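You operate a simulated robot arm through the tools that you are given. There is no shell and no other tool. Be economical: measure what you need, move in short steps, check, and stop when the job is done.

You are at the controls of a simulated robot arm. One attempt, no reset.

JOB
Put things in order on the folding top. At the end: the hummus pot is on the orange bean tin (marked "BEANS"); the white baking tub with red lid stands where the clear ribbed tumbler stood; the clear ribbed tumbler stands where the turnip stood; the turnip stands on top of the yellow wafer box (marked "WAFERS"); whatever was shut is shut again. Leave all else as you found it, and nothing knocked over.

It is judged by the outcome, as a careful person would: the job done as asked, and still so three seconds after it is handed in. It fails if anything else is knocked over, pushed out of place, dropped, spilled or broken. Lids that push on must go on centred and level and be pressed home; caps that screw on are set level and turned clockwise until they are tight.

ROBOT AND FRAMES
A 6-joint arm with a two-finger parallel gripper, fixed in place. Base frame: the origin is at the foot of the arm, x ahead of it, y to its left, z up; the work surface is at about z = 0.86. Units: m, degrees, N and s.
With the tool pointing down near the work surface it reaches from about 0.24 to 0.64 m from the base axis. Its first joint turns from -66.0 to 66.0 degrees. Payload 2.7 kg.
The tool frame sits at the grasp point between the pads (the TCP): z along the fingers, y along the line on which they close. The tips reach 0.023 m beyond it. The gripper opens to 0.094 m. The fingers are 0.038 m wide and 0.01 m thick; the gripper's body (0.054 by 0.096 m) begins 0.039 m behind the TCP.
Orientation is that of the tool frame in the base frame, as a unit quaternion [x, y, z, w]. With the fingers straight down and closing along the base's y, the tool's x points along the base's -x, its y along +y and its z along -z.

CONTROLS
- The arm moves only by the tool play_rows. Its argument "commands" is a list of rows, each a list of 6 numbers: the shift along the tool's x, y, z in mm, then the turn, a rotation vector about the tool's x, y, z in degrees. In form: [[tx, ty, tz, ax, ay, az], ...]. A call has 1 to 10 rows; each row is the pose to reach, as a shift and turn from the pose commanded when the call began, along the tool's axes at that moment. "gripper" is the closure, from 0 (fully open) to 1 (shut), set as the call begins (left out, the last holds). A row lasts 0.2 s, in which the tool goes at most 0.05 m and 8.6 degrees; a call with a longer step from one row to the next is refused whole, and so is a gripper value outside its range. A pose out of reach is approached as far as the arm can. The call stops where the force on the tool passes 40 N (or 10 N more than at its start, if that is more) or the arm is blocked; 0.2 s more then pass. Each finger travels about 0.045 m/s and halts on what it meets, pressing with about 34 N; the grip force reading is that of the motor and also rises with nothing between the fingers. The clock runs only during rows and for 0.2 s after the last one: add rows that repeat a pose to give the fingers time. The reply holds the time, the measured pose of the TCP, the force on the tool along the base axes, the opening and the grip force, in the units named above and with some noise.
- Cameras (640 x 400 px; columns grow to the right, rows downward): "scene" is fixed at [0.066, -0.4225, 1.4137]; the picture's right is [0.86, -0.51, 0.00], its down [-0.25, -0.41, -0.88] and it looks along [0.45, 0.75, -0.48] (base axes); focal length 328 px, centre (320, 200). "wrist" rides on the gripper at [0.086, 0.016, -0.074] in the tool frame; the picture's right is [-0.18, 0.98, 0.00], its down [-0.58, -0.11, -0.81] and it looks along [-0.79, -0.15, 0.59] (tool axes); focal length 243 px, centre (320, 200). There is no depth. A picture from a camera that has moved, and an enlarged one, comes with that camera's place and axes in the base frame and with its lens.
- snapshot(camera): a new picture of that camera. No time passes.
- close_up(camera, box): a new picture of the part [left, top, right, bottom] of that camera's present view, enlarged. No time passes.
- close_job(): hands the job in; it is judged then, once.

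Go step by step. Nothing tells you positions but the pictures and the camera data: compare them with the known pose of the tool, close in by small moves and look again before you grip or let go. The budget is 120 turns and 64 pictures, counting those below and the enlarged ones. Unless the task says otherwise, let go and move clear before handing in, and close with one line.

The tools are called after "Request:" as a command line: name --pt "numbers of a row" for each row, then --argument value for the rest, lists and objects as JSON in quotes. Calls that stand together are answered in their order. play_rows: Moves the arm, as the interface text tells. Its arguments: {"type":"object","properties":{"commands":{"type":"array"},"gripper":{"type":"number"}},"required":["commands"]} The other tools are called the same way: snapshot (camera) takes a picture; close_up (camera, box) takes an enlarged picture of a part of a camera's view; close_job () hands the job in.

At the start:

```text
time_s: 0.0
eef_pos: [0.4199, 0.0819, 1.207]
ee_rot: [0.0, 1.0, 0.001, 0.0]
wrist_force: [0.8, -0.5, -0.1]
opening: 0.0942
grasp_force: 0.1
```

scene: 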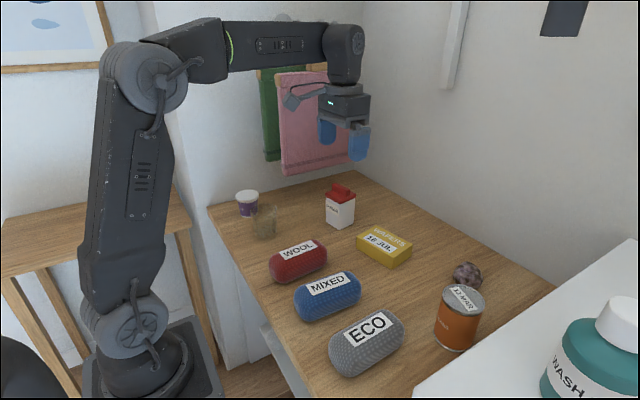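
wrist: 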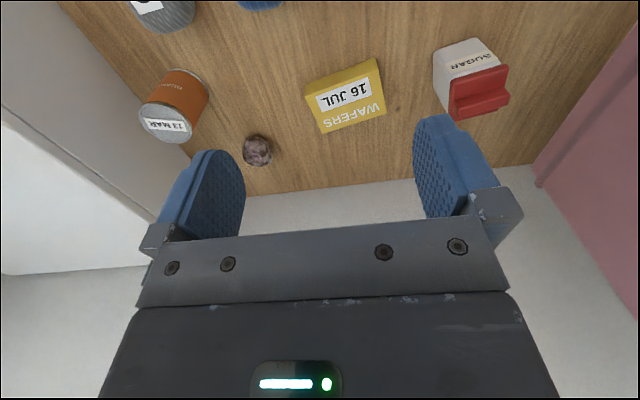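

I see the table with a purple pot, clear tumbler, white/red container, wafer box, turnip and orange tin. I'll enlarge the views to identify and locate them.

Request:
close_up --camera "scene" --box '[200, 160, 360, 260]'

Request:
close_up --camera "scene" --box '[340, 210, 532, 360]'

```text
4.00 times, centred on (280, 210) of scene
camera zoom: at [0.066, -0.4225, 1.4137], right [0.86, -0.51, 0.0], down [-0.25, -0.41, -0.88], along [0.45, 0.75, -0.48], focal length 1310 px, centre (480, 160)
```

zoom: 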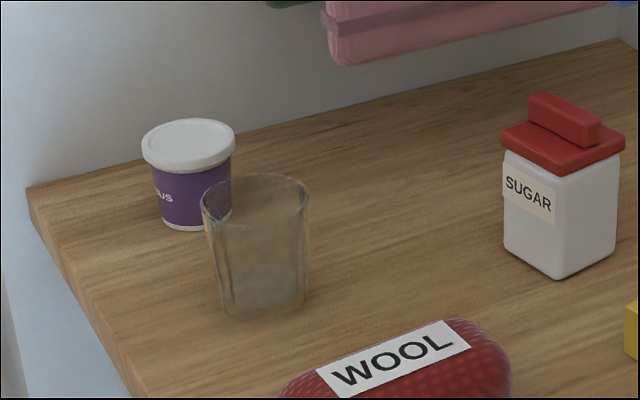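

```text
2.67 times, centred on (436, 285) of scene
camera zoom: at [0.066, -0.4225, 1.4137], right [0.86, -0.51, 0.0], down [-0.25, -0.41, -0.88], along [0.45, 0.75, -0.48], focal length 873 px, centre (11, -27)
```

zoom: 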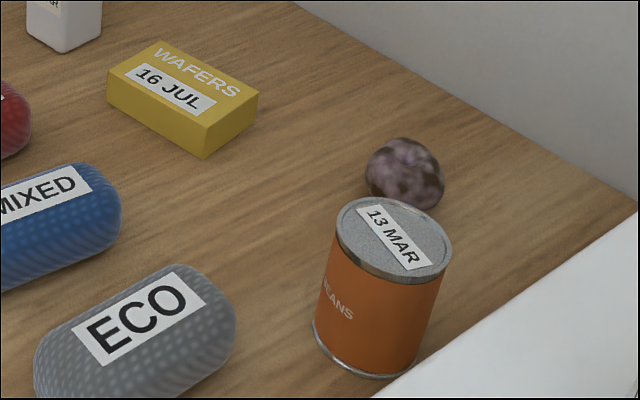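

The hummus pot is at about (0.34, 0.48), the tumbler (0.335, 0.337), the tub (0.56, 0.285), the wafer box (0.575, 0.10), the turnip (0.66, -0.097) and the tin (0.515, -0.183, top 0.966). I'll go to a pre-grasp pose above the turnip, tilted 20° outward because it is far out.

Request:
play_rows --pt "-25 -22 26 0 -2.5 0" --pt "-50 -45 52 0 -5 0" --pt "-75 -67 77 0 -7.5 0" --pt "-99 -90 103 0 -10 0" --pt "-124 -112 129 0 -12.5 0" --pt "-149 -134 154 0 -15 0" --pt "-174 -157 180 0 -17.5 0" --pt "-198 -179 206 0 -20 0" --pt "-198 -179 206 0 -20 0" --gripper 0

Request:
snapshot --camera "wrist"

Request:
snapshot --camera "scene"

```text
time_s: 2.0
eef_pos: [0.6171, -0.0975, 0.9976]
ee_rot: [0.0, 0.985, 0.0, 0.174]
wrist_force: [-0.1, 0.2, 0.3]
opening: 0.0939
grasp_force: 0.0
```

```text
59 pictures are left
camera wrist: at [0.5097, -0.0816, 1.0401], right [0.17, 0.98, 0.06], down [0.27, -0.11, 0.96], along [0.95, -0.15, -0.28], focal length 243 px, centre (320, 200)
```

wrist: 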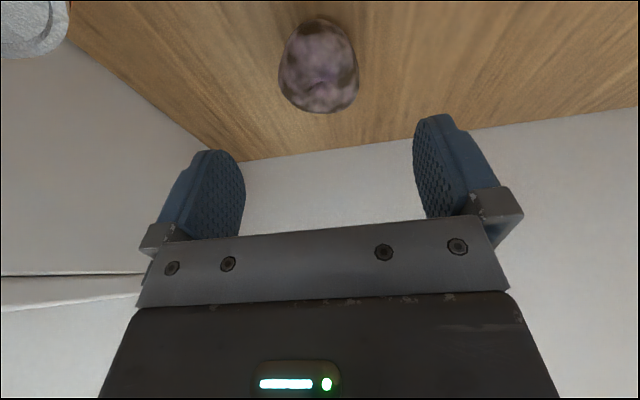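

```text
58 pictures are left
```

scene: 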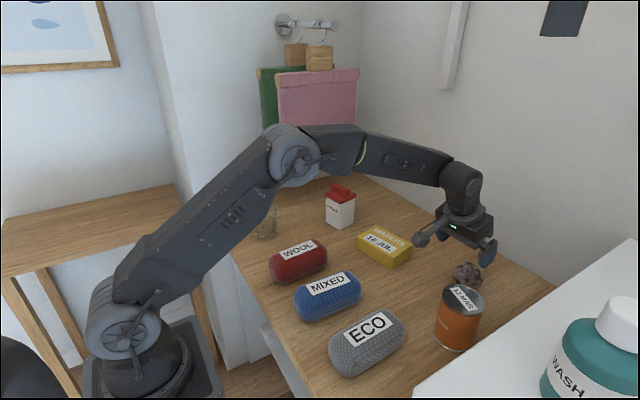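

The turnip is centred at about (0.660, -0.099) with a radius near 0.03 m. I'll advance along the tool axis in steps.

Request:
play_rows --pt "-1 -2 30 0 0 0" --pt "-2 -2 60 0 0 0" --pt "-3 -2 90 0 0 0" --pt "-4 -2 111 0 0 0" --pt "-4 -2 111 0 0 0"

Request:
close_up --camera "scene" --box '[390, 180, 550, 280]'

Request:
snapshot --camera "wrist"

```text
time_s: 3.2
eef_pos: [0.6598, -0.0984, 0.8968]
ee_rot: [0.0, 0.985, 0.001, 0.175]
wrist_force: [0.0, -0.6, 0.0]
opening: 0.0943
grasp_force: 0.2
```

```text
4.00 times, centred on (470, 230) of scene
camera zoom: at [0.066, -0.4225, 1.4137], right [0.86, -0.51, 0.0], down [-0.25, -0.41, -0.88], along [0.45, 0.75, -0.48], focal length 1310 px, centre (-280, 80)
```

zoom: 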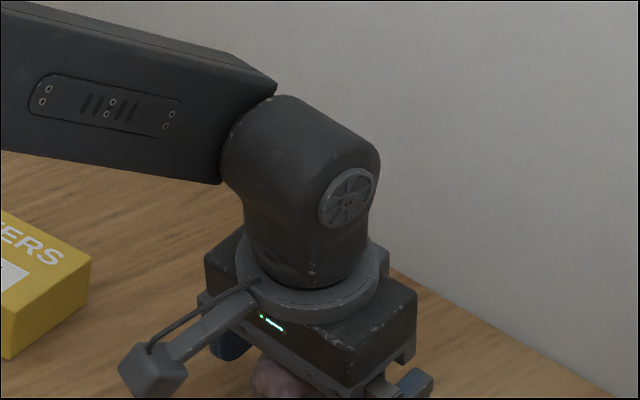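

```text
56 pictures are left
camera wrist: at [0.5527, -0.0825, 0.9384], right [0.17, 0.98, 0.06], down [0.27, -0.11, 0.96], along [0.95, -0.15, -0.28], focal length 243 px, centre (320, 200)
```

wrist: 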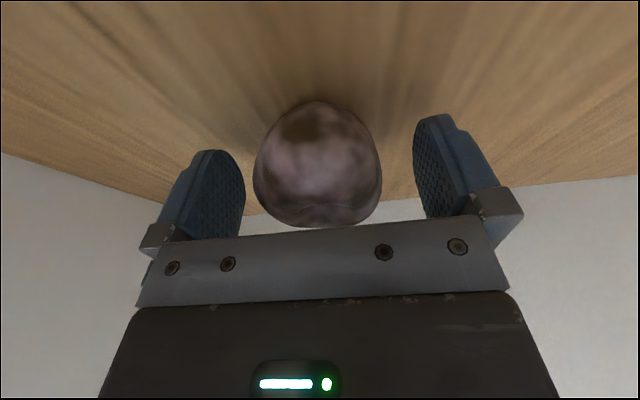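

The turnip sits centred between the pads, so I'll close on it.

Request:
play_rows --pt "0 0 0 0 0 0" --pt "0 0 0 0 0 0" --pt "0 0 0 0 0 0" --pt "0 0 0 0 0 0" --pt "0 0 0 0 0 0" --gripper 1

Request:
snapshot --camera "wrist"

```text
time_s: 4.4
eef_pos: [0.6588, -0.0991, 0.8982]
ee_rot: [0.0, 0.985, 0.0, 0.173]
wrist_force: [0.7, -0.7, -0.1]
opening: 0.0623
grasp_force: 34.0
```

```text
55 pictures are left
camera wrist: at [0.5525, -0.0825, 0.9387], right [0.17, 0.98, 0.06], down [0.27, -0.11, 0.96], along [0.95, -0.15, -0.28], focal length 243 px, centre (320, 200)
```

wrist: 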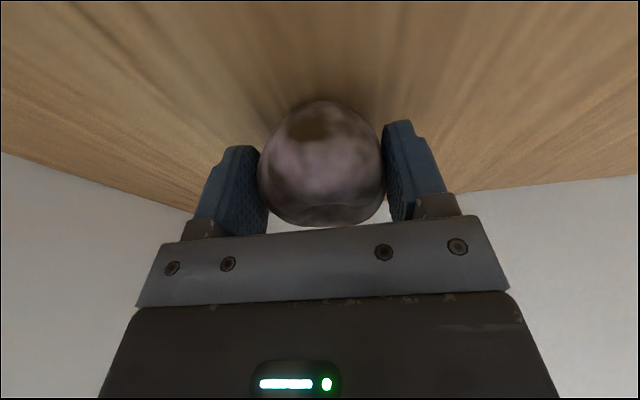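

The turnip is held at an opening of 62 mm. I'll lift it straight up and carry it above the wafer box at about (0.58, 0.104).

Request:
play_rows --pt "-14 0 -38 0 0 0" --pt "-28 0 -76 0 0 0" --pt "-51 0 -120 0 0 0" --pt "-51 0 -141 0 0 0" --pt "-36 40 -146 0 0 0" --pt "-21 80 -152 0 0 0" --pt "-6 121 -157 0 0 0" --pt "9 162 -163 0 0 0" --pt "24 202 -168 0 0 0" --pt "24 202 -168 0 0 0"

Request:
snapshot --camera "wrist"

Request:
snapshot --camera "scene"

```text
time_s: 6.6
eef_pos: [0.578, 0.1035, 1.0484]
ee_rot: [0.0, 0.985, 0.0, 0.174]
wrist_force: [0.8, 0.6, -1.5]
opening: 0.0625
grasp_force: 33.4
```

```text
54 pictures are left
camera wrist: at [0.4712, 0.1201, 1.0891], right [0.17, 0.98, 0.06], down [0.27, -0.11, 0.96], along [0.95, -0.15, -0.28], focal length 243 px, centre (320, 200)
```

wrist: 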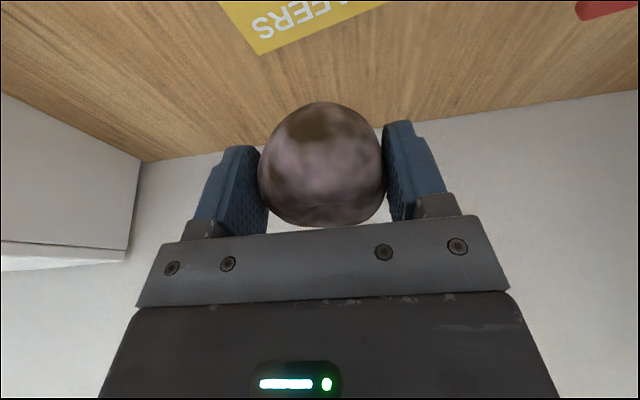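

```text
53 pictures are left
```

scene: 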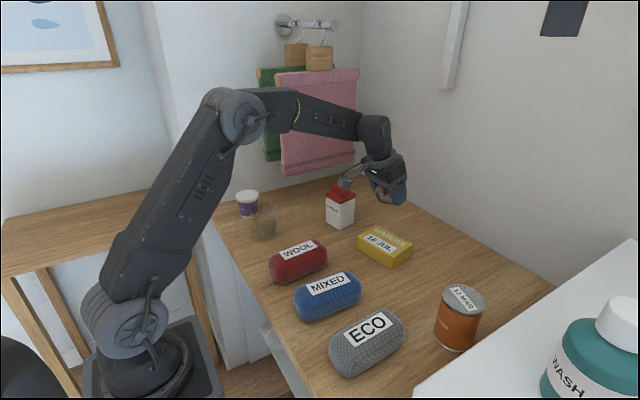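

The box lines up with the estimate. I'll lower to about 10 mm above the box top and look.

Request:
play_rows --pt "10 0 28 0 0 0" --pt "20 0 56 0 0 0" --pt "29 0 80 0 0 0" --pt "37 0 101 0 0 0" --pt "37 0 101 0 0 0"

Request:
close_up --camera "scene" --box '[320, 180, 448, 280]'

Request:
snapshot --camera "wrist"

```text
time_s: 7.8
eef_pos: [0.5792, 0.1022, 0.9394]
ee_rot: [0.0, 0.985, 0.0, 0.173]
wrist_force: [-0.2, -0.1, -0.8]
opening: 0.0627
grasp_force: 33.9
```

```text
4.00 times, centred on (384, 230) of scene
camera zoom: at [0.066, -0.4225, 1.4137], right [0.86, -0.51, 0.0], down [-0.25, -0.41, -0.88], along [0.45, 0.75, -0.48], focal length 1310 px, centre (64, 80)
```

zoom: 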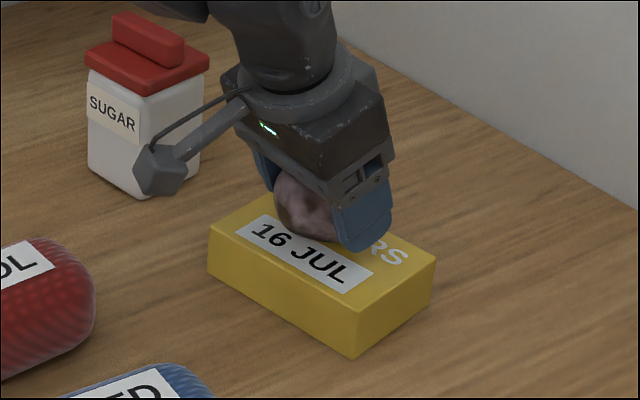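

```text
51 pictures are left
camera wrist: at [0.4727, 0.1191, 0.9809], right [0.17, 0.98, 0.06], down [0.27, -0.11, 0.96], along [0.95, -0.15, -0.28], focal length 243 px, centre (320, 200)
```

wrist: 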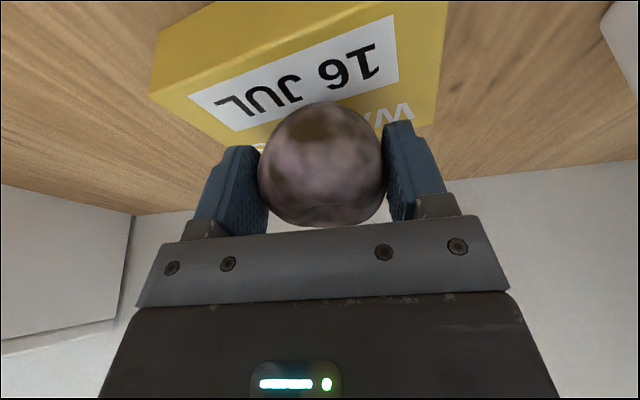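

It is well centred over the box. I'll lower the last few millimetres in small steps, watching force.

Request:
play_rows --pt "1 0 3 0 0 0" --pt "2 0 5.6 0 0 0" --pt "2.6 0 7 0 0 0" --pt "2.6 0 7 0 0 0"

Request:
close_up --camera "scene" --box '[352, 200, 416, 240]'

```text
time_s: 8.8
eef_pos: [0.5797, 0.1035, 0.9366]
ee_rot: [0.0, 0.984, 0.002, 0.178]
wrist_force: [-6.2, -7.5, 27.5]
opening: 0.0624
grasp_force: 34.2
```

```text
10.00 times, centred on (384, 220) of scene
camera zoom: at [0.0653, -0.4228, 1.4136], right [0.86, -0.52, 0.0], down [-0.25, -0.41, -0.88], along [0.45, 0.75, -0.48], focal length 3275 px, centre (-320, 0)
```

zoom: 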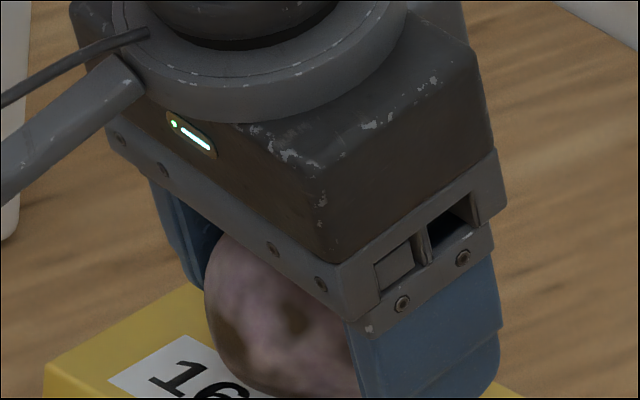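

It is in contact at about z 0.937 with 27 N. I'll ease up to relieve the load before releasing.

Request:
play_rows --pt "-0.6 0 -1.9 0 0 0" --pt "-1.2 0 -3.2 0 0 0" --pt "-1.2 0 -3.2 0 0 0"

```text
time_s: 9.6
eef_pos: [0.579, 0.1043, 0.937]
ee_rot: [0.001, 0.985, 0.0, 0.174]
wrist_force: [5.6, 0.2, 11.5]
opening: 0.0622
grasp_force: 33.1
```

Request:
play_rows --pt "-0.5 0 -1.3 0 0 0" --pt "-0.5 0 -1.3 0 0 0"

```text
time_s: 10.2
eef_pos: [0.5776, 0.1049, 0.9367]
ee_rot: [0.0, 0.985, 0.001, 0.171]
wrist_force: [1.9, 2.6, 4.8]
opening: 0.0623
grasp_force: 33.7
```

The load is down to about 5 N, so I'll release slowly.

Request:
play_rows --pt "0 0 0 0 0 0" --pt "0 0 0 0 0 0" --pt "0 0 0 0 0 0" --pt "0 0 0 0 0 0" --pt "0 0 0 0 0 0" --gripper 0

Request:
snapshot --camera "wrist"

```text
time_s: 11.4
eef_pos: [0.5793, 0.1027, 0.9379]
ee_rot: [0.0, 0.985, 0.0, 0.174]
wrist_force: [-0.8, 0.2, -0.8]
opening: 0.0938
grasp_force: 0.0
```

```text
49 pictures are left
camera wrist: at [0.4719, 0.1199, 0.9792], right [0.17, 0.98, 0.06], down [0.27, -0.11, 0.96], along [0.95, -0.15, -0.28], focal length 243 px, centre (320, 200)
```

wrist: 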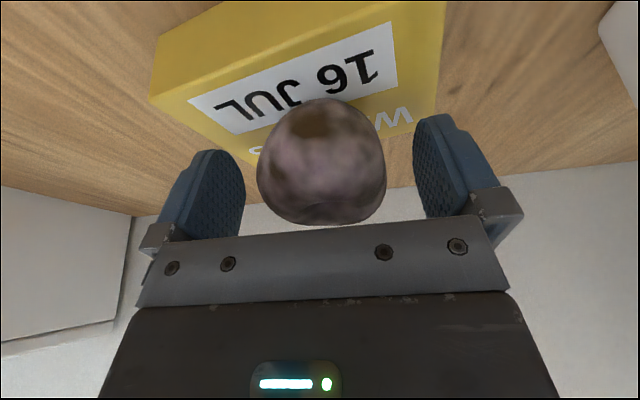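

The turnip stands on the box. I'll retreat along the tool axis.

Request:
play_rows --pt "0 0 -20 0 0 0" --pt "0 0 -50 0 0 0" --pt "0 0 -85 0 0 0" --pt "0 0 -115 0 0 0"

Request:
play_rows --pt "32 29 -11 -2.2 0 -6.04" --pt "63 59 -22 -4.4 0 -12.1" --pt "95 88 -33 -6.6 0 -18.1" --pt "126 117 -44 -8.8 0 -24.2" --pt "158 146 -55 -11 0 -30.2" --pt "189 176 -66 -13.2 0 -36.3" --pt "221 205 -77 -15.4 0 -42.3" --pt "221 205 -77 -15.4 0 -42.3"

Request:
snapshot --camera "wrist"

Request:
snapshot --camera "scene"

```text
time_s: 12.4
eef_pos: [0.5404, 0.1027, 1.0447]
ee_rot: [0.001, 0.985, 0.0, 0.173]
wrist_force: [0.0, 1.0, -0.2]
opening: 0.0939
grasp_force: 0.0
```

```text
time_s: 14.2
eef_pos: [0.3036, 0.3099, 1.0417]
ee_rot: [-0.378, 0.91, 0.065, 0.16]
wrist_force: [0.8, 0.1, 0.5]
opening: 0.0938
grasp_force: 0.1
```

```text
48 pictures are left
camera wrist: at [0.2161, 0.2458, 1.0836], right [-0.57, 0.82, 0.06], down [0.27, 0.11, 0.96], along [0.77, 0.57, -0.28], focal length 243 px, centre (320, 200)
```

wrist: 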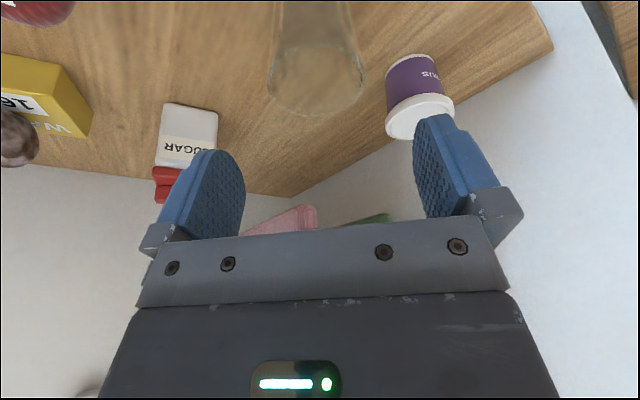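

```text
47 pictures are left
```

scene: 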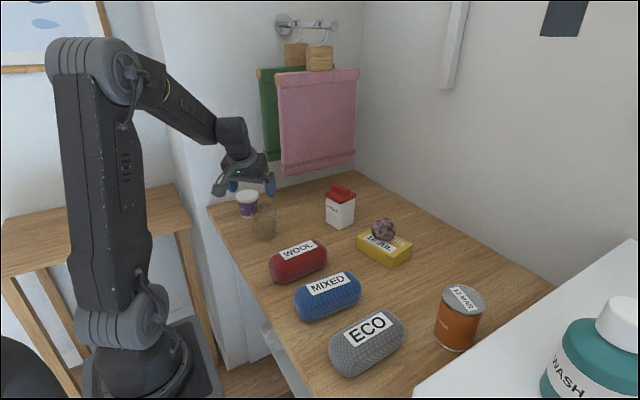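

The tumbler is at about (0.333, 0.336), with its rim near z 0.95. I'll advance most of the way and look.

Request:
play_rows --pt "0 -1 30 0 0 0" --pt "0 -2 60 0 0 0" --pt "0 -2 80 0 0 0" --pt "0 -2 80 0 0 0"

Request:
snapshot --camera "wrist"

Request:
close_up --camera "scene" --box '[200, 160, 328, 240]'

```text
time_s: 15.2
eef_pos: [0.3245, 0.3268, 0.9666]
ee_rot: [-0.377, 0.91, 0.067, 0.16]
wrist_force: [0.3, -1.0, 0.2]
opening: 0.0941
grasp_force: 0.0
```

```text
46 pictures are left
camera wrist: at [0.2374, 0.2628, 1.0084], right [-0.57, 0.82, 0.06], down [0.27, 0.11, 0.96], along [0.77, 0.56, -0.28], focal length 243 px, centre (320, 200)
```

wrist: 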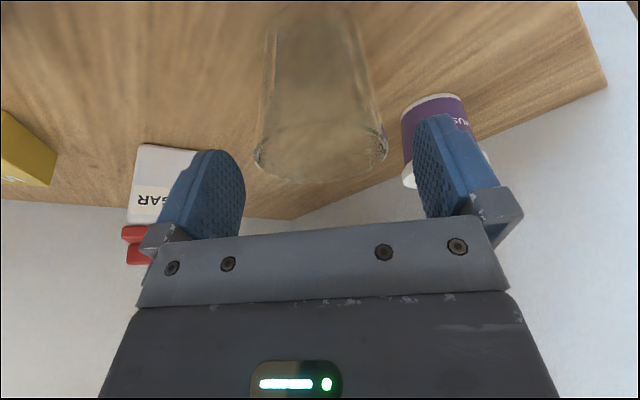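

```text
5.00 times, centred on (264, 200) of scene
camera zoom: at [0.066, -0.4225, 1.4137], right [0.86, -0.51, 0.0], down [-0.25, -0.41, -0.88], along [0.45, 0.75, -0.48], focal length 1638 px, centre (600, 200)
```

zoom: 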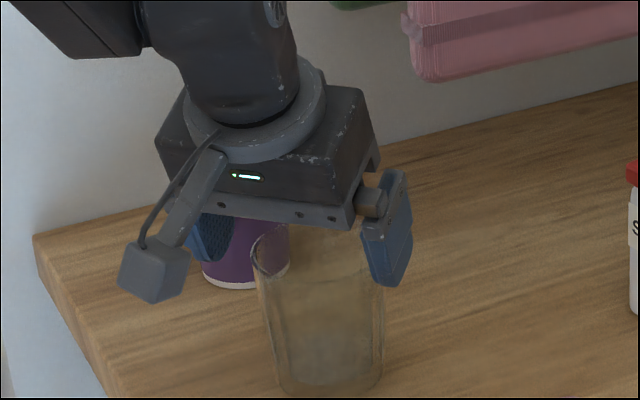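

The rim is centred between the fingers at z about 0.947. I'll advance the last 37 mm.

Request:
play_rows --pt "0 0 15 0 0 0" --pt "0 0 28 0 0 0" --pt "0 0 37 0 0 0" --pt "0 0 37 0 0 0"

Request:
snapshot --camera "wrist"

Request:
close_up --camera "scene" --box '[200, 160, 328, 240]'

```text
time_s: 16.2
eef_pos: [0.3347, 0.3357, 0.9316]
ee_rot: [-0.377, 0.91, 0.067, 0.16]
wrist_force: [1.0, 0.1, 0.0]
opening: 0.094
grasp_force: 0.0
```

```text
44 pictures are left
camera wrist: at [0.2477, 0.2716, 0.9738], right [-0.57, 0.82, 0.06], down [0.27, 0.11, 0.96], along [0.77, 0.56, -0.28], focal length 243 px, centre (320, 200)
```

wrist: 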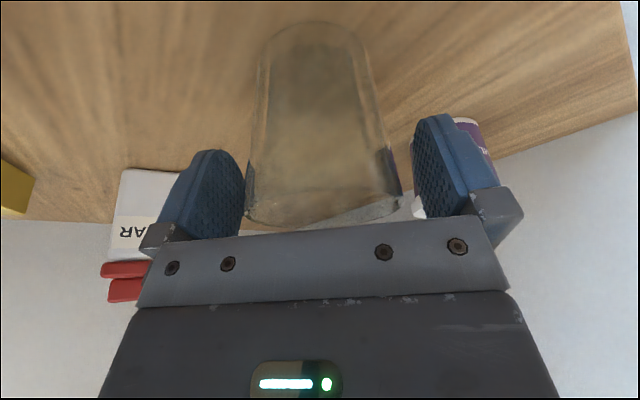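

```text
5.00 times, centred on (264, 200) of scene
camera zoom: at [0.066, -0.4225, 1.4137], right [0.86, -0.51, 0.0], down [-0.25, -0.41, -0.88], along [0.45, 0.75, -0.48], focal length 1638 px, centre (600, 200)
```

zoom: 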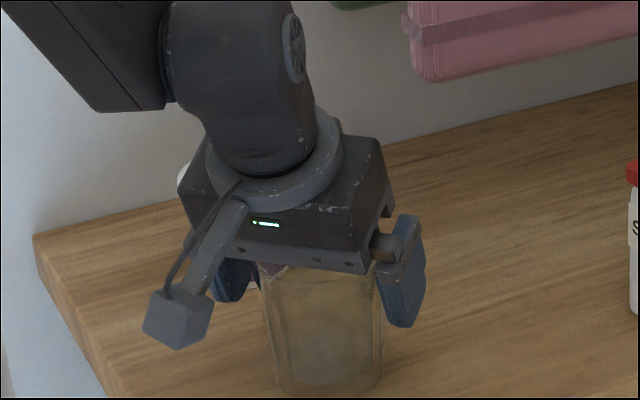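

The palm is clear of the rim, so I'll grip.

Request:
play_rows --pt "0 0 0 0 0 0" --pt "0 0 0 0 0 0" --pt "0 0 0 0 0 0" --pt "0 0 0 0 0 0" --pt "0 0 0 0 0 0" --gripper 1

Request:
snapshot --camera "wrist"

```text
time_s: 17.4
eef_pos: [0.3355, 0.3355, 0.9321]
ee_rot: [-0.376, 0.91, 0.066, 0.161]
wrist_force: [-0.5, 1.0, -0.3]
opening: 0.0658
grasp_force: 22.3
```

```text
42 pictures are left
camera wrist: at [0.2475, 0.2716, 0.9739], right [-0.57, 0.82, 0.06], down [0.27, 0.11, 0.96], along [0.77, 0.56, -0.29], focal length 243 px, centre (320, 200)
```

wrist: 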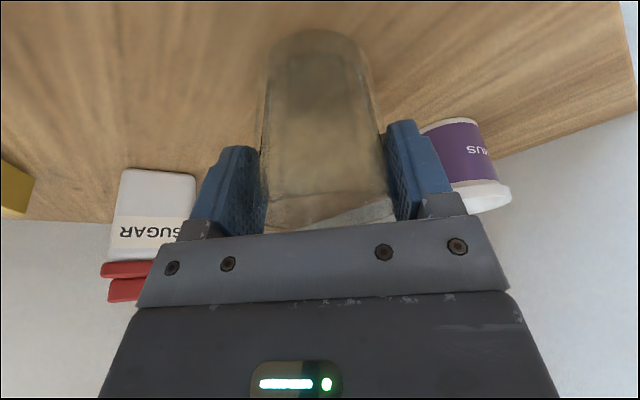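

Request:
play_rows --pt "0 0 0 0 0 0" --pt "-3.4 0 -9.4 0 0 0" --pt "-10 0 -28 0 0 0" --pt "-10 0 -28 0 0 0"

Request:
close_up --camera "scene" --box '[200, 160, 328, 240]'

Request:
snapshot --camera "wrist"

```text
time_s: 18.4
eef_pos: [0.3348, 0.3346, 0.9604]
ee_rot: [-0.378, 0.909, 0.067, 0.16]
wrist_force: [0.7, 0.5, -3.1]
opening: 0.0659
grasp_force: 21.3
```

```text
5.00 times, centred on (264, 200) of scene
camera zoom: at [0.066, -0.4225, 1.4137], right [0.86, -0.51, 0.0], down [-0.25, -0.41, -0.88], along [0.45, 0.75, -0.48], focal length 1638 px, centre (600, 200)
```

zoom: 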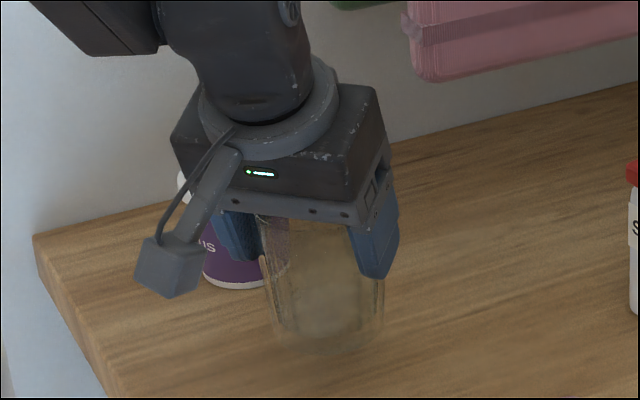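

```text
40 pictures are left
camera wrist: at [0.2474, 0.2708, 1.0039], right [-0.57, 0.82, 0.06], down [0.27, 0.11, 0.96], along [0.77, 0.56, -0.29], focal length 243 px, centre (320, 200)
```

wrist: 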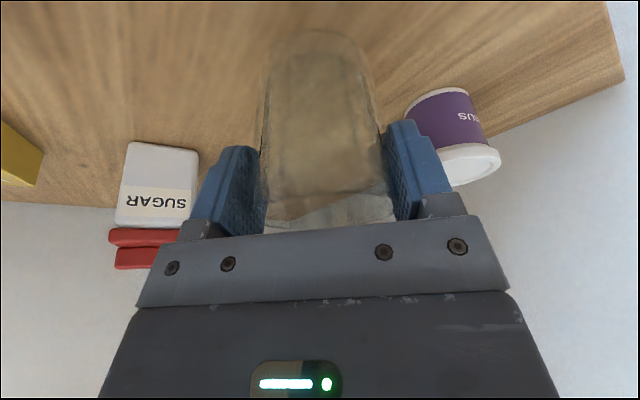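

The tumbler is held and upright. I'll lift it and carry it toward the turnip's old spot in two legs, turning back to yaw 0.

Request:
play_rows --pt "-12.5 0 -34.5 0 0 0" --pt "-25 0 -69 0 0 0" --pt "-37.6 0 -103.4 0 0 0" --pt "-31.6 -44.7 -105.6 1.28 0 3.52" --pt "-25.5 -89.3 -107.8 2.57 0 7.05" --pt "-19.5 -134 -110 3.85 0 10.6" --pt "-13.5 -178.7 -112.2 5.13 0 14.1" --pt "-7.4 -223.3 -114.4 6.4 0 17.6" --pt "-1.4 -268 -116.6 7.7 0 21.15" --pt "-1.4 -268 -116.6 7.7 0 21.15"

Request:
play_rows --pt "-10.5 -43.8 3.8 1.28 0 3.52" --pt "-21 -87.6 7.6 2.57 0 7.05" --pt "-31.5 -131.4 11.5 3.85 0 10.6" --pt "-42 -175.2 15.3 5.13 0 14.1" --pt "-52.5 -219 19.1 6.4 0 17.6" --pt "-63 -262.7 22.9 7.7 0 21.15" --pt "-63 -262.7 22.9 7.7 0 21.15"

Request:
snapshot --camera "wrist"

Request:
snapshot --camera "scene"

```text
time_s: 20.6
eef_pos: [0.4963, 0.118, 1.0714]
ee_rot: [-0.191, 0.966, 0.033, 0.17]
wrist_force: [-0.3, 1.3, -2.4]
opening: 0.0656
grasp_force: 21.8
```

```text
time_s: 22.2
eef_pos: [0.6606, -0.0981, 1.0692]
ee_rot: [0.0, 0.985, 0.0, 0.173]
wrist_force: [1.0, -0.9, -1.8]
opening: 0.0656
grasp_force: 22.5
```

```text
39 pictures are left
camera wrist: at [0.5542, -0.0821, 1.1111], right [0.17, 0.98, 0.06], down [0.27, -0.11, 0.96], along [0.95, -0.15, -0.29], focal length 243 px, centre (320, 200)
```

wrist: 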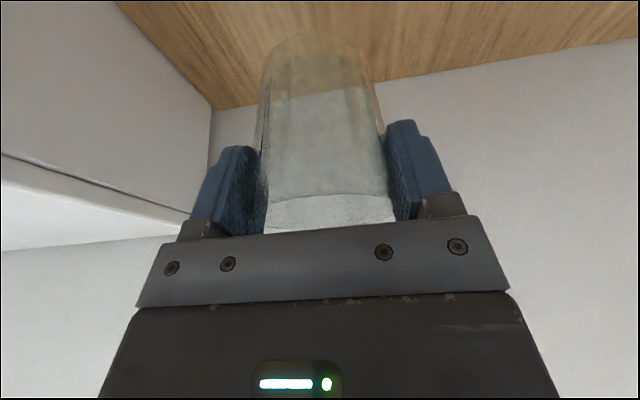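

```text
38 pictures are left
```

scene: 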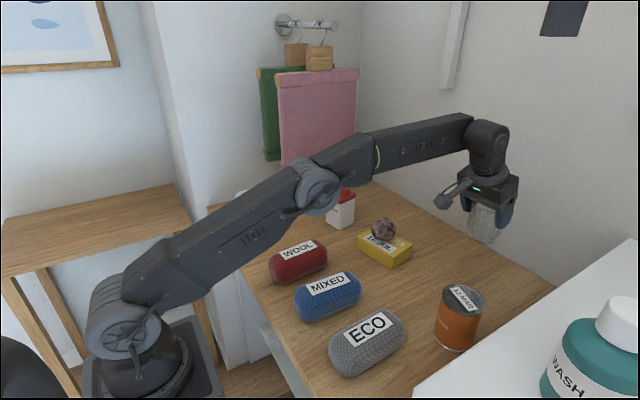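

The tumbler is above the turnip's old spot. I'll lower it to just above the surface.

Request:
play_rows --pt "12 0 33 0 0 0" --pt "24 0 66 0 0 0" --pt "34 0 94 0 0 0" --pt "41 0 112 0 0 0" --pt "43.8 -1 120 0 0 0" --pt "43.8 -1 120 0 0 0"

Request:
close_up --camera "scene" --box '[400, 200, 528, 300]'

```text
time_s: 23.6
eef_pos: [0.66, -0.0988, 0.9431]
ee_rot: [0.0, 0.985, 0.0, 0.175]
wrist_force: [-0.8, -0.4, -2.0]
opening: 0.0656
grasp_force: 22.0
```

```text
4.00 times, centred on (464, 250) of scene
camera zoom: at [0.0661, -0.4225, 1.4137], right [0.86, -0.51, 0.0], down [-0.25, -0.41, -0.88], along [0.45, 0.75, -0.48], focal length 1310 px, centre (-256, 0)
```

zoom: 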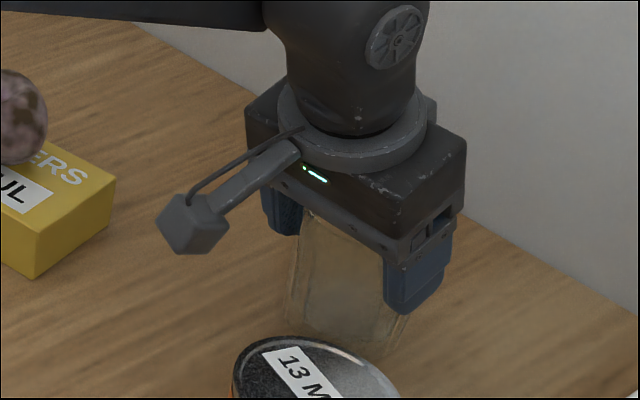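

Nearly down. I'll lower in small steps until light contact.

Request:
play_rows --pt "1.2 0 3.3 0 0 0" --pt "2.4 0 6.6 0 0 0" --pt "3.2 0 8.8 0 0 0" --pt "3.2 0 8.8 0 0 0"

```text
time_s: 24.6
eef_pos: [0.6613, -0.1002, 0.9351]
ee_rot: [0.001, 0.985, 0.0, 0.174]
wrist_force: [0.6, -0.1, -1.6]
opening: 0.0658
grasp_force: 21.9
```

Request:
play_rows --pt "0.4 0 1.2 0 0 0" --pt "0.8 0 2.4 0 0 0" --pt "0.8 0 2.4 0 0 0"

```text
time_s: 25.4
eef_pos: [0.6601, -0.1, 0.9322]
ee_rot: [-0.001, 0.985, 0.0, 0.174]
wrist_force: [0.6, 0.1, -1.1]
opening: 0.066
grasp_force: 22.6
```

Request:
play_rows --pt "0.4 0 1.1 0 0 0" --pt "0.8 0 2.2 0 0 0" --pt "0.8 0 2.2 0 0 0"

```text
time_s: 26.2
eef_pos: [0.6607, -0.1004, 0.9313]
ee_rot: [0.0, 0.984, 0.0, 0.176]
wrist_force: [-0.3, -1.1, 11.0]
opening: 0.0656
grasp_force: 22.1
```

Contact made (about 11 N). I'll open the gripper.

Request:
play_rows --pt "-0.3 0 -0.9 0 0 0" --pt "-0.3 0 -0.9 0 0 0" --pt "-0.3 0 -0.9 0 0 0" --pt "-0.3 0 -0.9 0 0 0" --pt "-0.3 0 -0.9 0 0 0" --pt "-0.3 0 -0.9 0 0 0" --gripper 0

Request:
snapshot --camera "wrist"

```text
time_s: 27.6
eef_pos: [0.6597, -0.0992, 0.9329]
ee_rot: [-0.001, 0.985, 0.0, 0.173]
wrist_force: [0.5, -0.5, -0.7]
opening: 0.0939
grasp_force: 0.0
```

```text
36 pictures are left
camera wrist: at [0.5532, -0.0833, 0.9724], right [0.17, 0.98, 0.06], down [0.27, -0.11, 0.96], along [0.95, -0.15, -0.28], focal length 243 px, centre (320, 200)
```

wrist: 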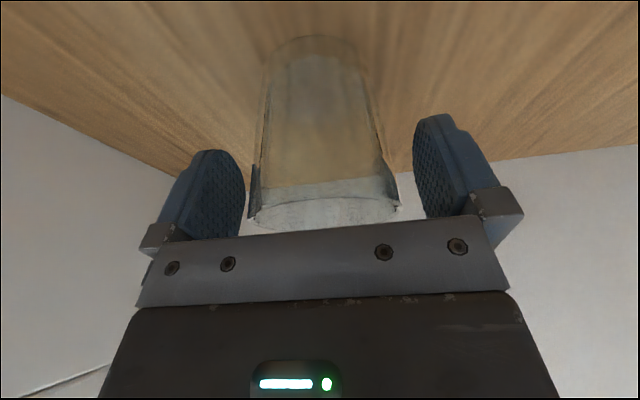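

The tumbler stands where the turnip was. I'll back out; because the tub and pot have overhanging lids, I'd rather grip their bodies from the side with the camera on top, so I'll retreat to free space and test a 180° roll.

Request:
play_rows --pt "0 0 -25 0 0 0" --pt "0 0 -60 0 0 0" --pt "0 0 -100 0 0 0" --pt "0 0 -140 0 0 0" --pt "40 30 -155 0 5 0" --pt "80 60 -170 0 10 0" --pt "120 90 -180 0 15 0" --pt "150 120 -180 0 20 0" --pt "150 120 -180 0 20 0"

Request:
play_rows --pt "0 0 0 0 0 8.5" --pt "0 0 0 0 0 17" --pt "0 0 0 0 0 25.5" --pt "0 0 0 0 0 34" --pt "0 0 0 0 0 42.5" --pt "0 0 0 0 0 51" --pt "0 0 0 0 0 59.5" --pt "0 0 0 0 0 68" --pt "0 0 0 0 0 76.5" --pt "0 0 0 0 0 85"

Request:
snapshot --camera "scene"

```text
refused: row 5 steps farther than a row can; nothing moved
```

```text
time_s: 29.8
eef_pos: [0.6594, -0.0991, 0.9307]
ee_rot: [0.667, 0.725, 0.117, 0.129]
wrist_force: [1.6, -0.2, 0.9]
opening: 0.094
grasp_force: 0.0
```

```text
35 pictures are left
```

scene: 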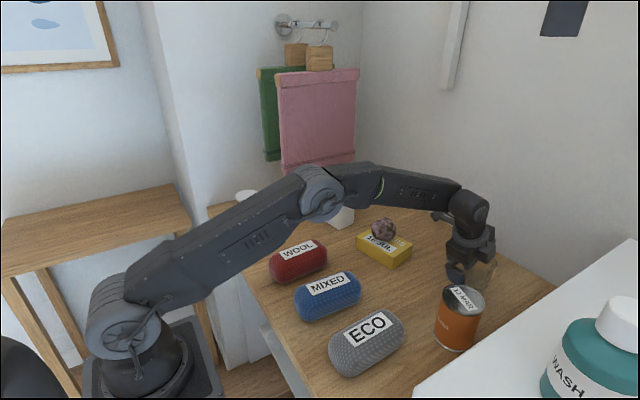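

That was my mistake: the first call was refused and the roll happened in place around the tumbler. I'll check the tumbler before moving anything.

Request:
close_up --camera "scene" --box '[416, 220, 544, 300]'

Request:
snapshot --camera "wrist"

```text
5.00 times, centred on (480, 260) of scene
camera zoom: at [0.066, -0.4225, 1.4137], right [0.86, -0.51, 0.0], down [-0.25, -0.41, -0.88], along [0.45, 0.75, -0.48], focal length 1638 px, centre (-480, -100)
```

zoom: 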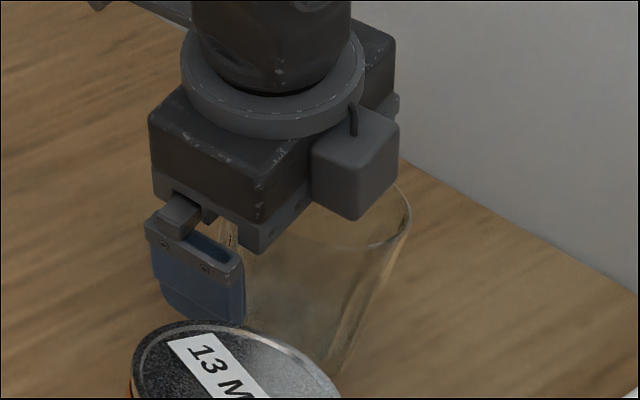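

```text
33 pictures are left
camera wrist: at [0.6421, -0.0114, 1.0051], right [0.93, -0.1, 0.34], down [-0.33, -0.59, 0.74], along [0.13, -0.8, -0.58], focal length 243 px, centre (320, 200)
```

wrist: 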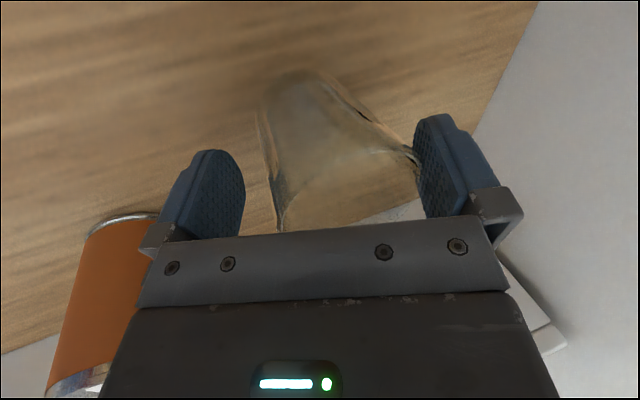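

Nothing reads as forced, so I'll undo the roll exactly the way it came and re-check.

Request:
play_rows --pt "0 0 0 0 0 -8.5" --pt "0 0 0 0 0 -17" --pt "0 0 0 0 0 -25.5" --pt "0 0 0 0 0 -34" --pt "0 0 0 0 0 -42.5" --pt "0 0 0 0 0 -51" --pt "0 0 0 0 0 -59.5" --pt "0 0 0 0 0 -68" --pt "0 0 0 0 0 -76.5" --pt "0 0 0 0 0 -85"

Request:
snapshot --camera "wrist"

```text
time_s: 32.0
eef_pos: [0.6593, -0.0992, 0.9307]
ee_rot: [-0.002, 0.985, -0.001, 0.174]
wrist_force: [0.3, 0.6, -0.8]
opening: 0.0943
grasp_force: 0.1
```

```text
32 pictures are left
camera wrist: at [0.5526, -0.0835, 0.9723], right [0.17, 0.98, 0.06], down [0.27, -0.11, 0.96], along [0.95, -0.15, -0.28], focal length 243 px, centre (320, 200)
```

wrist: 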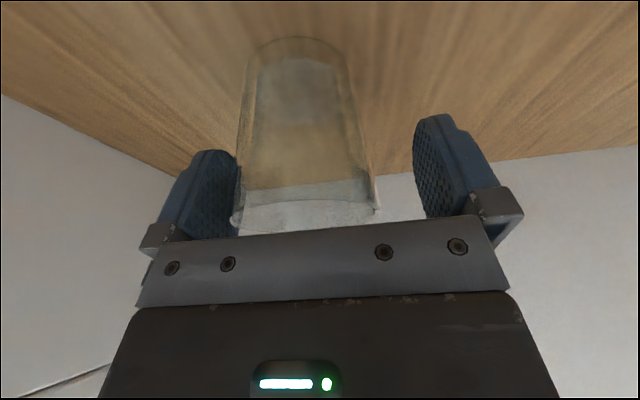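

The tumbler is still upright but was nudged about 9 mm toward -y. I'll centre the gripper on it, regrip, lift slightly and set it back.

Request:
play_rows --pt "0 -5 0 0 0 0" --pt "0 -9 0 0 0 0" --pt "0 -9 0 0 0 0"

Request:
snapshot --camera "wrist"

```text
time_s: 32.8
eef_pos: [0.661, -0.109, 0.9305]
ee_rot: [0.0, 0.985, 0.0, 0.173]
wrist_force: [-0.1, -0.7, 0.9]
opening: 0.0941
grasp_force: 0.1
```

```text
31 pictures are left
camera wrist: at [0.553, -0.0927, 0.9723], right [0.17, 0.98, 0.06], down [0.27, -0.11, 0.96], along [0.95, -0.15, -0.28], focal length 243 px, centre (320, 200)
```

wrist: 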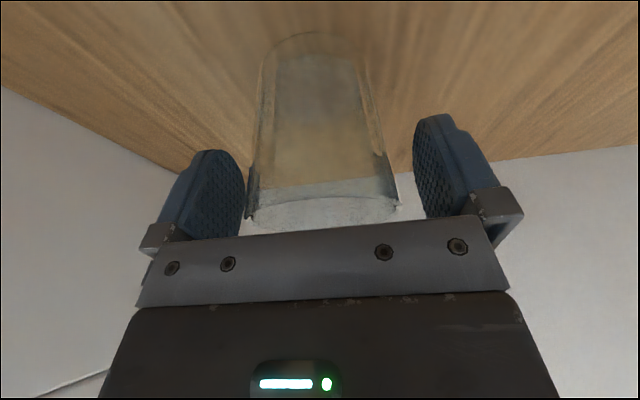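

Request:
play_rows --pt "0 0 0 0 0 0" --pt "0 0 0 0 0 0" --pt "0 0 0 0 0 0" --pt "0 0 0 0 0 0" --pt "0 0 0 0 0 0" --gripper 1

```text
time_s: 34.0
eef_pos: [0.6605, -0.109, 0.9315]
ee_rot: [-0.001, 0.985, 0.0, 0.174]
wrist_force: [-0.3, 0.2, 0.1]
opening: 0.0679
grasp_force: 22.6
```

Request:
play_rows --pt "-1.7 0 -4.7 0 0 0" --pt "-2.7 0 -7.5 0 0 0" --pt "-2.7 5 -7.5 0 0 0" --pt "-2.7 9.5 -7.5 0 0 0" --pt "-2.7 9.5 -7.5 0 0 0" --pt "-1.2 9.5 -3.3 0 0 0" --pt "0 9.5 0 0 0 0" --pt "0.2 9.5 0.6 0 0 0" --pt "0.2 9.5 0.6 0 0 0"

Request:
snapshot --camera "wrist"

```text
time_s: 36.0
eef_pos: [0.6598, -0.0994, 0.9312]
ee_rot: [0.0, 0.985, 0.0, 0.174]
wrist_force: [0.1, 0.2, -1.1]
opening: 0.0677
grasp_force: 22.6
```

```text
30 pictures are left
camera wrist: at [0.5527, -0.0828, 0.972], right [0.17, 0.98, 0.06], down [0.27, -0.11, 0.96], along [0.95, -0.15, -0.28], focal length 243 px, centre (320, 200)
```

wrist: 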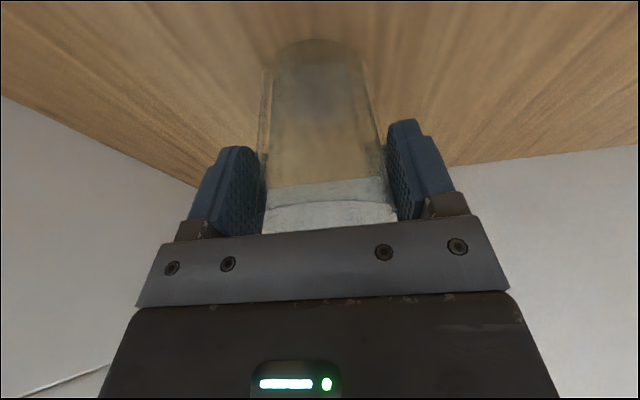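

Request:
play_rows --pt "0.3 0 0.9 0 0 0" --pt "0.6 0 1.8 0 0 0" --pt "0.6 0 1.8 0 0 0"

```text
time_s: 36.8
eef_pos: [0.6602, -0.0995, 0.9308]
ee_rot: [0.0, 0.984, 0.0, 0.177]
wrist_force: [-2.4, 1.3, 10.7]
opening: 0.0676
grasp_force: 21.7
```

Contact again, so I'll release.

Request:
play_rows --pt "-0.3 0 -1 0 0 0" --pt "-0.3 0 -1 0 0 0" --pt "-0.3 0 -1 0 0 0" --pt "-0.3 0 -1 0 0 0" --pt "-0.3 0 -1 0 0 0" --pt "-0.3 0 -1 0 0 0" --gripper 0

Request:
snapshot --camera "wrist"

```text
time_s: 38.2
eef_pos: [0.6605, -0.0992, 0.9297]
ee_rot: [0.0, 0.985, 0.0, 0.173]
wrist_force: [0.4, 0.0, -0.6]
opening: 0.0942
grasp_force: 0.1
```

```text
29 pictures are left
camera wrist: at [0.553, -0.0827, 0.9709], right [0.17, 0.98, 0.06], down [0.27, -0.11, 0.96], along [0.95, -0.15, -0.28], focal length 243 px, centre (320, 200)
```

wrist: 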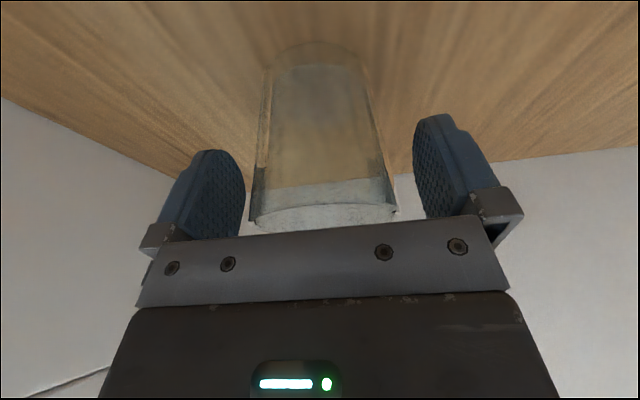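

The tumbler is back in place and upright. I'll retreat along the tool axis, alone this time.

Request:
play_rows --pt "0 0 -25 0 0 0" --pt "0 0 -60 0 0 0" --pt "0 0 -100 0 0 0" --pt "0 0 -140 0 0 0" --pt "30 25 -160 0 5 0" --pt "60 50 -180 0 10 0" --pt "90 75 -200 0 15 0" --pt "120 100 -215 0 20 0" --pt "120 100 -215 0 20 0"

```text
time_s: 40.2
eef_pos: [0.4714, 0.0015, 1.0882]
ee_rot: [0.0, 1.0, 0.0, -0.001]
wrist_force: [-0.5, -0.7, 0.2]
opening: 0.094
grasp_force: 0.0
```

Clear. Now I'll test the roll in free air.

Request:
play_rows --pt "0 0 0 0 0 8.5" --pt "0 0 0 0 0 17" --pt "0 0 0 0 0 25.5" --pt "0 0 0 0 0 34" --pt "0 0 0 0 0 42.5" --pt "0 0 0 0 0 51" --pt "0 0 0 0 0 59.5" --pt "0 0 0 0 0 68" --pt "0 0 0 0 0 76.5" --pt "0 0 0 0 0 85"

Request:
play_rows --pt "0 0 0 0 0 8.5" --pt "0 0 0 0 0 17" --pt "0 0 0 0 0 25.5" --pt "0 0 0 0 0 34" --pt "0 0 0 0 0 42.5" --pt "0 0 0 0 0 51" --pt "0 0 0 0 0 59.5" --pt "0 0 0 0 0 68" --pt "0 0 0 0 0 76.5" --pt "0 0 0 0 0 85"

Request:
snapshot --camera "scene"

```text
time_s: 42.4
eef_pos: [0.4743, -0.0008, 1.0902]
ee_rot: [0.676, 0.736, -0.001, 0.0]
wrist_force: [0.1, 1.3, 0.9]
opening: 0.0942
grasp_force: 0.2
```

```text
time_s: 44.6
eef_pos: [0.476, -0.0196, 1.0901]
ee_rot: [0.996, 0.092, 0.0, -0.005]
wrist_force: [0.3, 0.0, 0.3]
opening: 0.0942
grasp_force: 0.0
out of reach, approached as far as the arm can: row 10
```

```text
28 pictures are left
```

scene: 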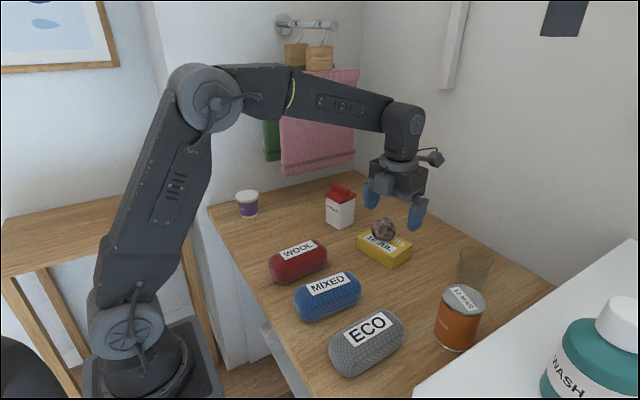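

Rolling this way stops at about -170°. By geometry the other direction suits all the approaches, so I'll unwind and roll the other way.

Request:
play_rows --pt "0 0 0 0 0 -8.5" --pt "0 0 0 0 0 -17" --pt "0 0 0 0 0 -25.5" --pt "0 0 0 0 0 -34" --pt "0 0 0 0 0 -42.5" --pt "0 0 0 0 0 -51" --pt "0 0 0 0 0 -59.5" --pt "0 0 0 0 0 -68" --pt "0 0 0 0 0 -76.5" --pt "0 0 0 0 0 -85"

Request:
play_rows --pt "0 0 0 0 0 -8.5" --pt "0 0 0 0 0 -17" --pt "0 0 0 0 0 -25.5" --pt "0 0 0 0 0 -34" --pt "0 0 0 0 0 -42.5" --pt "0 0 0 0 0 -51" --pt "0 0 0 0 0 -59.5" --pt "0 0 0 0 0 -68" --pt "0 0 0 0 0 -76.5" --pt "0 0 0 0 0 -85"

```text
time_s: 46.8
eef_pos: [0.474, -0.018, 1.0906]
ee_rot: [0.675, 0.738, 0.0, 0.001]
wrist_force: [0.0, 0.1, -0.1]
opening: 0.0941
grasp_force: 0.1
```

```text
time_s: 49.0
eef_pos: [0.4749, -0.0189, 1.0899]
ee_rot: [-0.002, 1.0, 0.001, -0.001]
wrist_force: [0.5, -0.4, -0.1]
opening: 0.0943
grasp_force: 0.1
```

Request:
play_rows --pt "7.5 27 -6 0 0 -8.5" --pt "15 54 -12 0 0 -17" --pt "22.5 81 -18 0 0 -25.5" --pt "30 108 -24 0 0 -34" --pt "37.5 135 -30 0 0 -42.5" --pt "45 162 -36 0 0 -51" --pt "52.5 189 -42 0 0 -59.5" --pt "60 216 -48 0 0 -68" --pt "67.5 243 -54 0 0 -76.5" --pt "75 270 -60 0 0 -85"

Request:
play_rows --pt "0 0 0 0 0 -8.5" --pt "0 0 0 0 0 -17" --pt "0 0 0 0 0 -25.5" --pt "0 0 0 0 0 -34" --pt "0 0 0 0 0 -42.5" --pt "0 0 0 0 0 -51" --pt "0 0 0 0 0 -59.5" --pt "0 0 0 0 0 -68" --pt "0 0 0 0 0 -76.5" --pt "0 0 0 0 0 -85"

```text
time_s: 51.2
eef_pos: [0.4, 0.2517, 1.1495]
ee_rot: [-0.677, 0.736, 0.0, 0.0]
wrist_force: [-0.1, 0.1, -0.5]
opening: 0.0939
grasp_force: 0.2
```

```text
time_s: 53.4
eef_pos: [0.401, 0.2511, 1.149]
ee_rot: [0.996, -0.086, 0.0, 0.0]
wrist_force: [-0.4, 0.5, -0.1]
opening: 0.0939
grasp_force: 0.1
```

The roll this way works (yaw 170°). Now I'll tilt to 70°, camera on top, while moving toward the tub at a safe height.

Request:
play_rows --pt "8 -5 5 0 7 0" --pt "17 -10 10 0 14 0" --pt "25 -14 15 0 21 0" --pt "33 -19 20 0 28 0" --pt "42 -24 25 0 35 0" --pt "50 -29 30 0 42 0" --pt "58 -34 40 0 49 0" --pt "66 -38 50 0 56 0" --pt "75 -43 65 0 63 0" --pt "83 -48 80 0 70 0"

Request:
snapshot --camera "scene"

Request:
snapshot --camera "wrist"

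```text
time_s: 55.6
eef_pos: [0.4898, 0.2846, 1.0684]
ee_rot: [0.816, -0.071, 0.572, 0.049]
wrist_force: [-1.0, -0.6, 0.3]
opening: 0.0941
grasp_force: 0.1
```

```text
27 pictures are left
```

scene: 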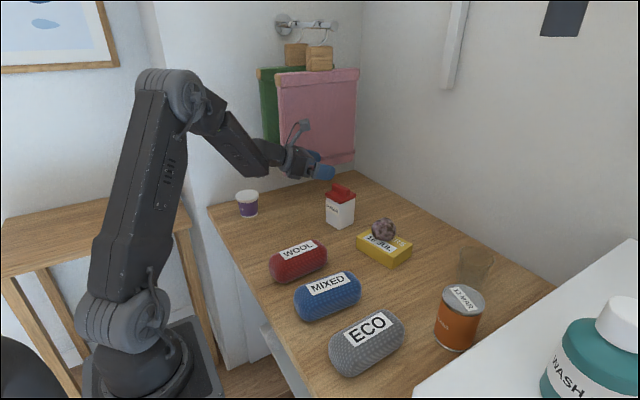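

```text
26 pictures are left
camera wrist: at [0.446, 0.2755, 1.1767], right [-0.23, -0.96, -0.17], down [-0.92, 0.27, -0.27], along [0.31, 0.1, -0.95], focal length 243 px, centre (320, 200)
```

wrist: 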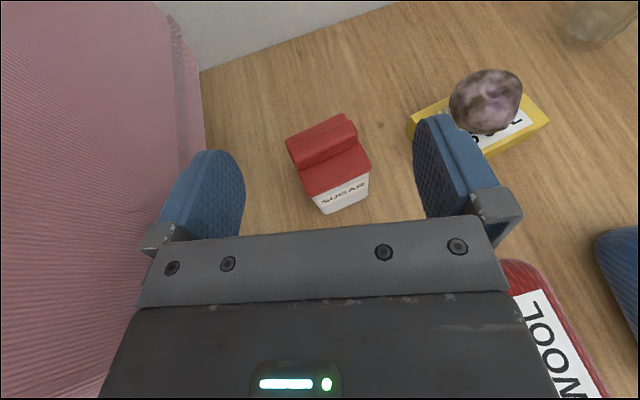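

The tub is centred near (0.565, 0.286), turned about 6°, with the lid about 72 mm wide. I'll align yaw to 186° and move above its near side.

Request:
play_rows --pt "1 -5 30 7.5 0 -2.7" --pt "2.7 -10 60 15 0 -5.5" --pt "2.7 -10 60 15 0 -5.5"

Request:
snapshot --camera "wrist"

```text
time_s: 56.4
eef_pos: [0.5484, 0.2828, 1.0497]
ee_rot: [0.818, 0.043, 0.573, -0.03]
wrist_force: [-0.3, -0.1, -0.4]
opening: 0.0939
grasp_force: 0.1
```

```text
25 pictures are left
camera wrist: at [0.5096, 0.2629, 1.1587], right [0.04, -0.98, -0.17], down [-0.96, 0.01, -0.27], along [0.27, 0.18, -0.95], focal length 243 px, centre (320, 200)
```

wrist: 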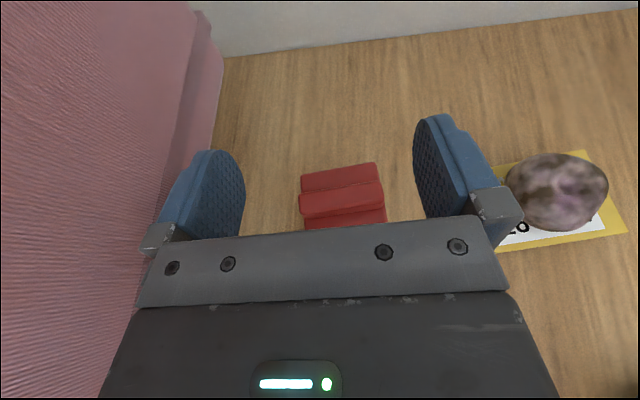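

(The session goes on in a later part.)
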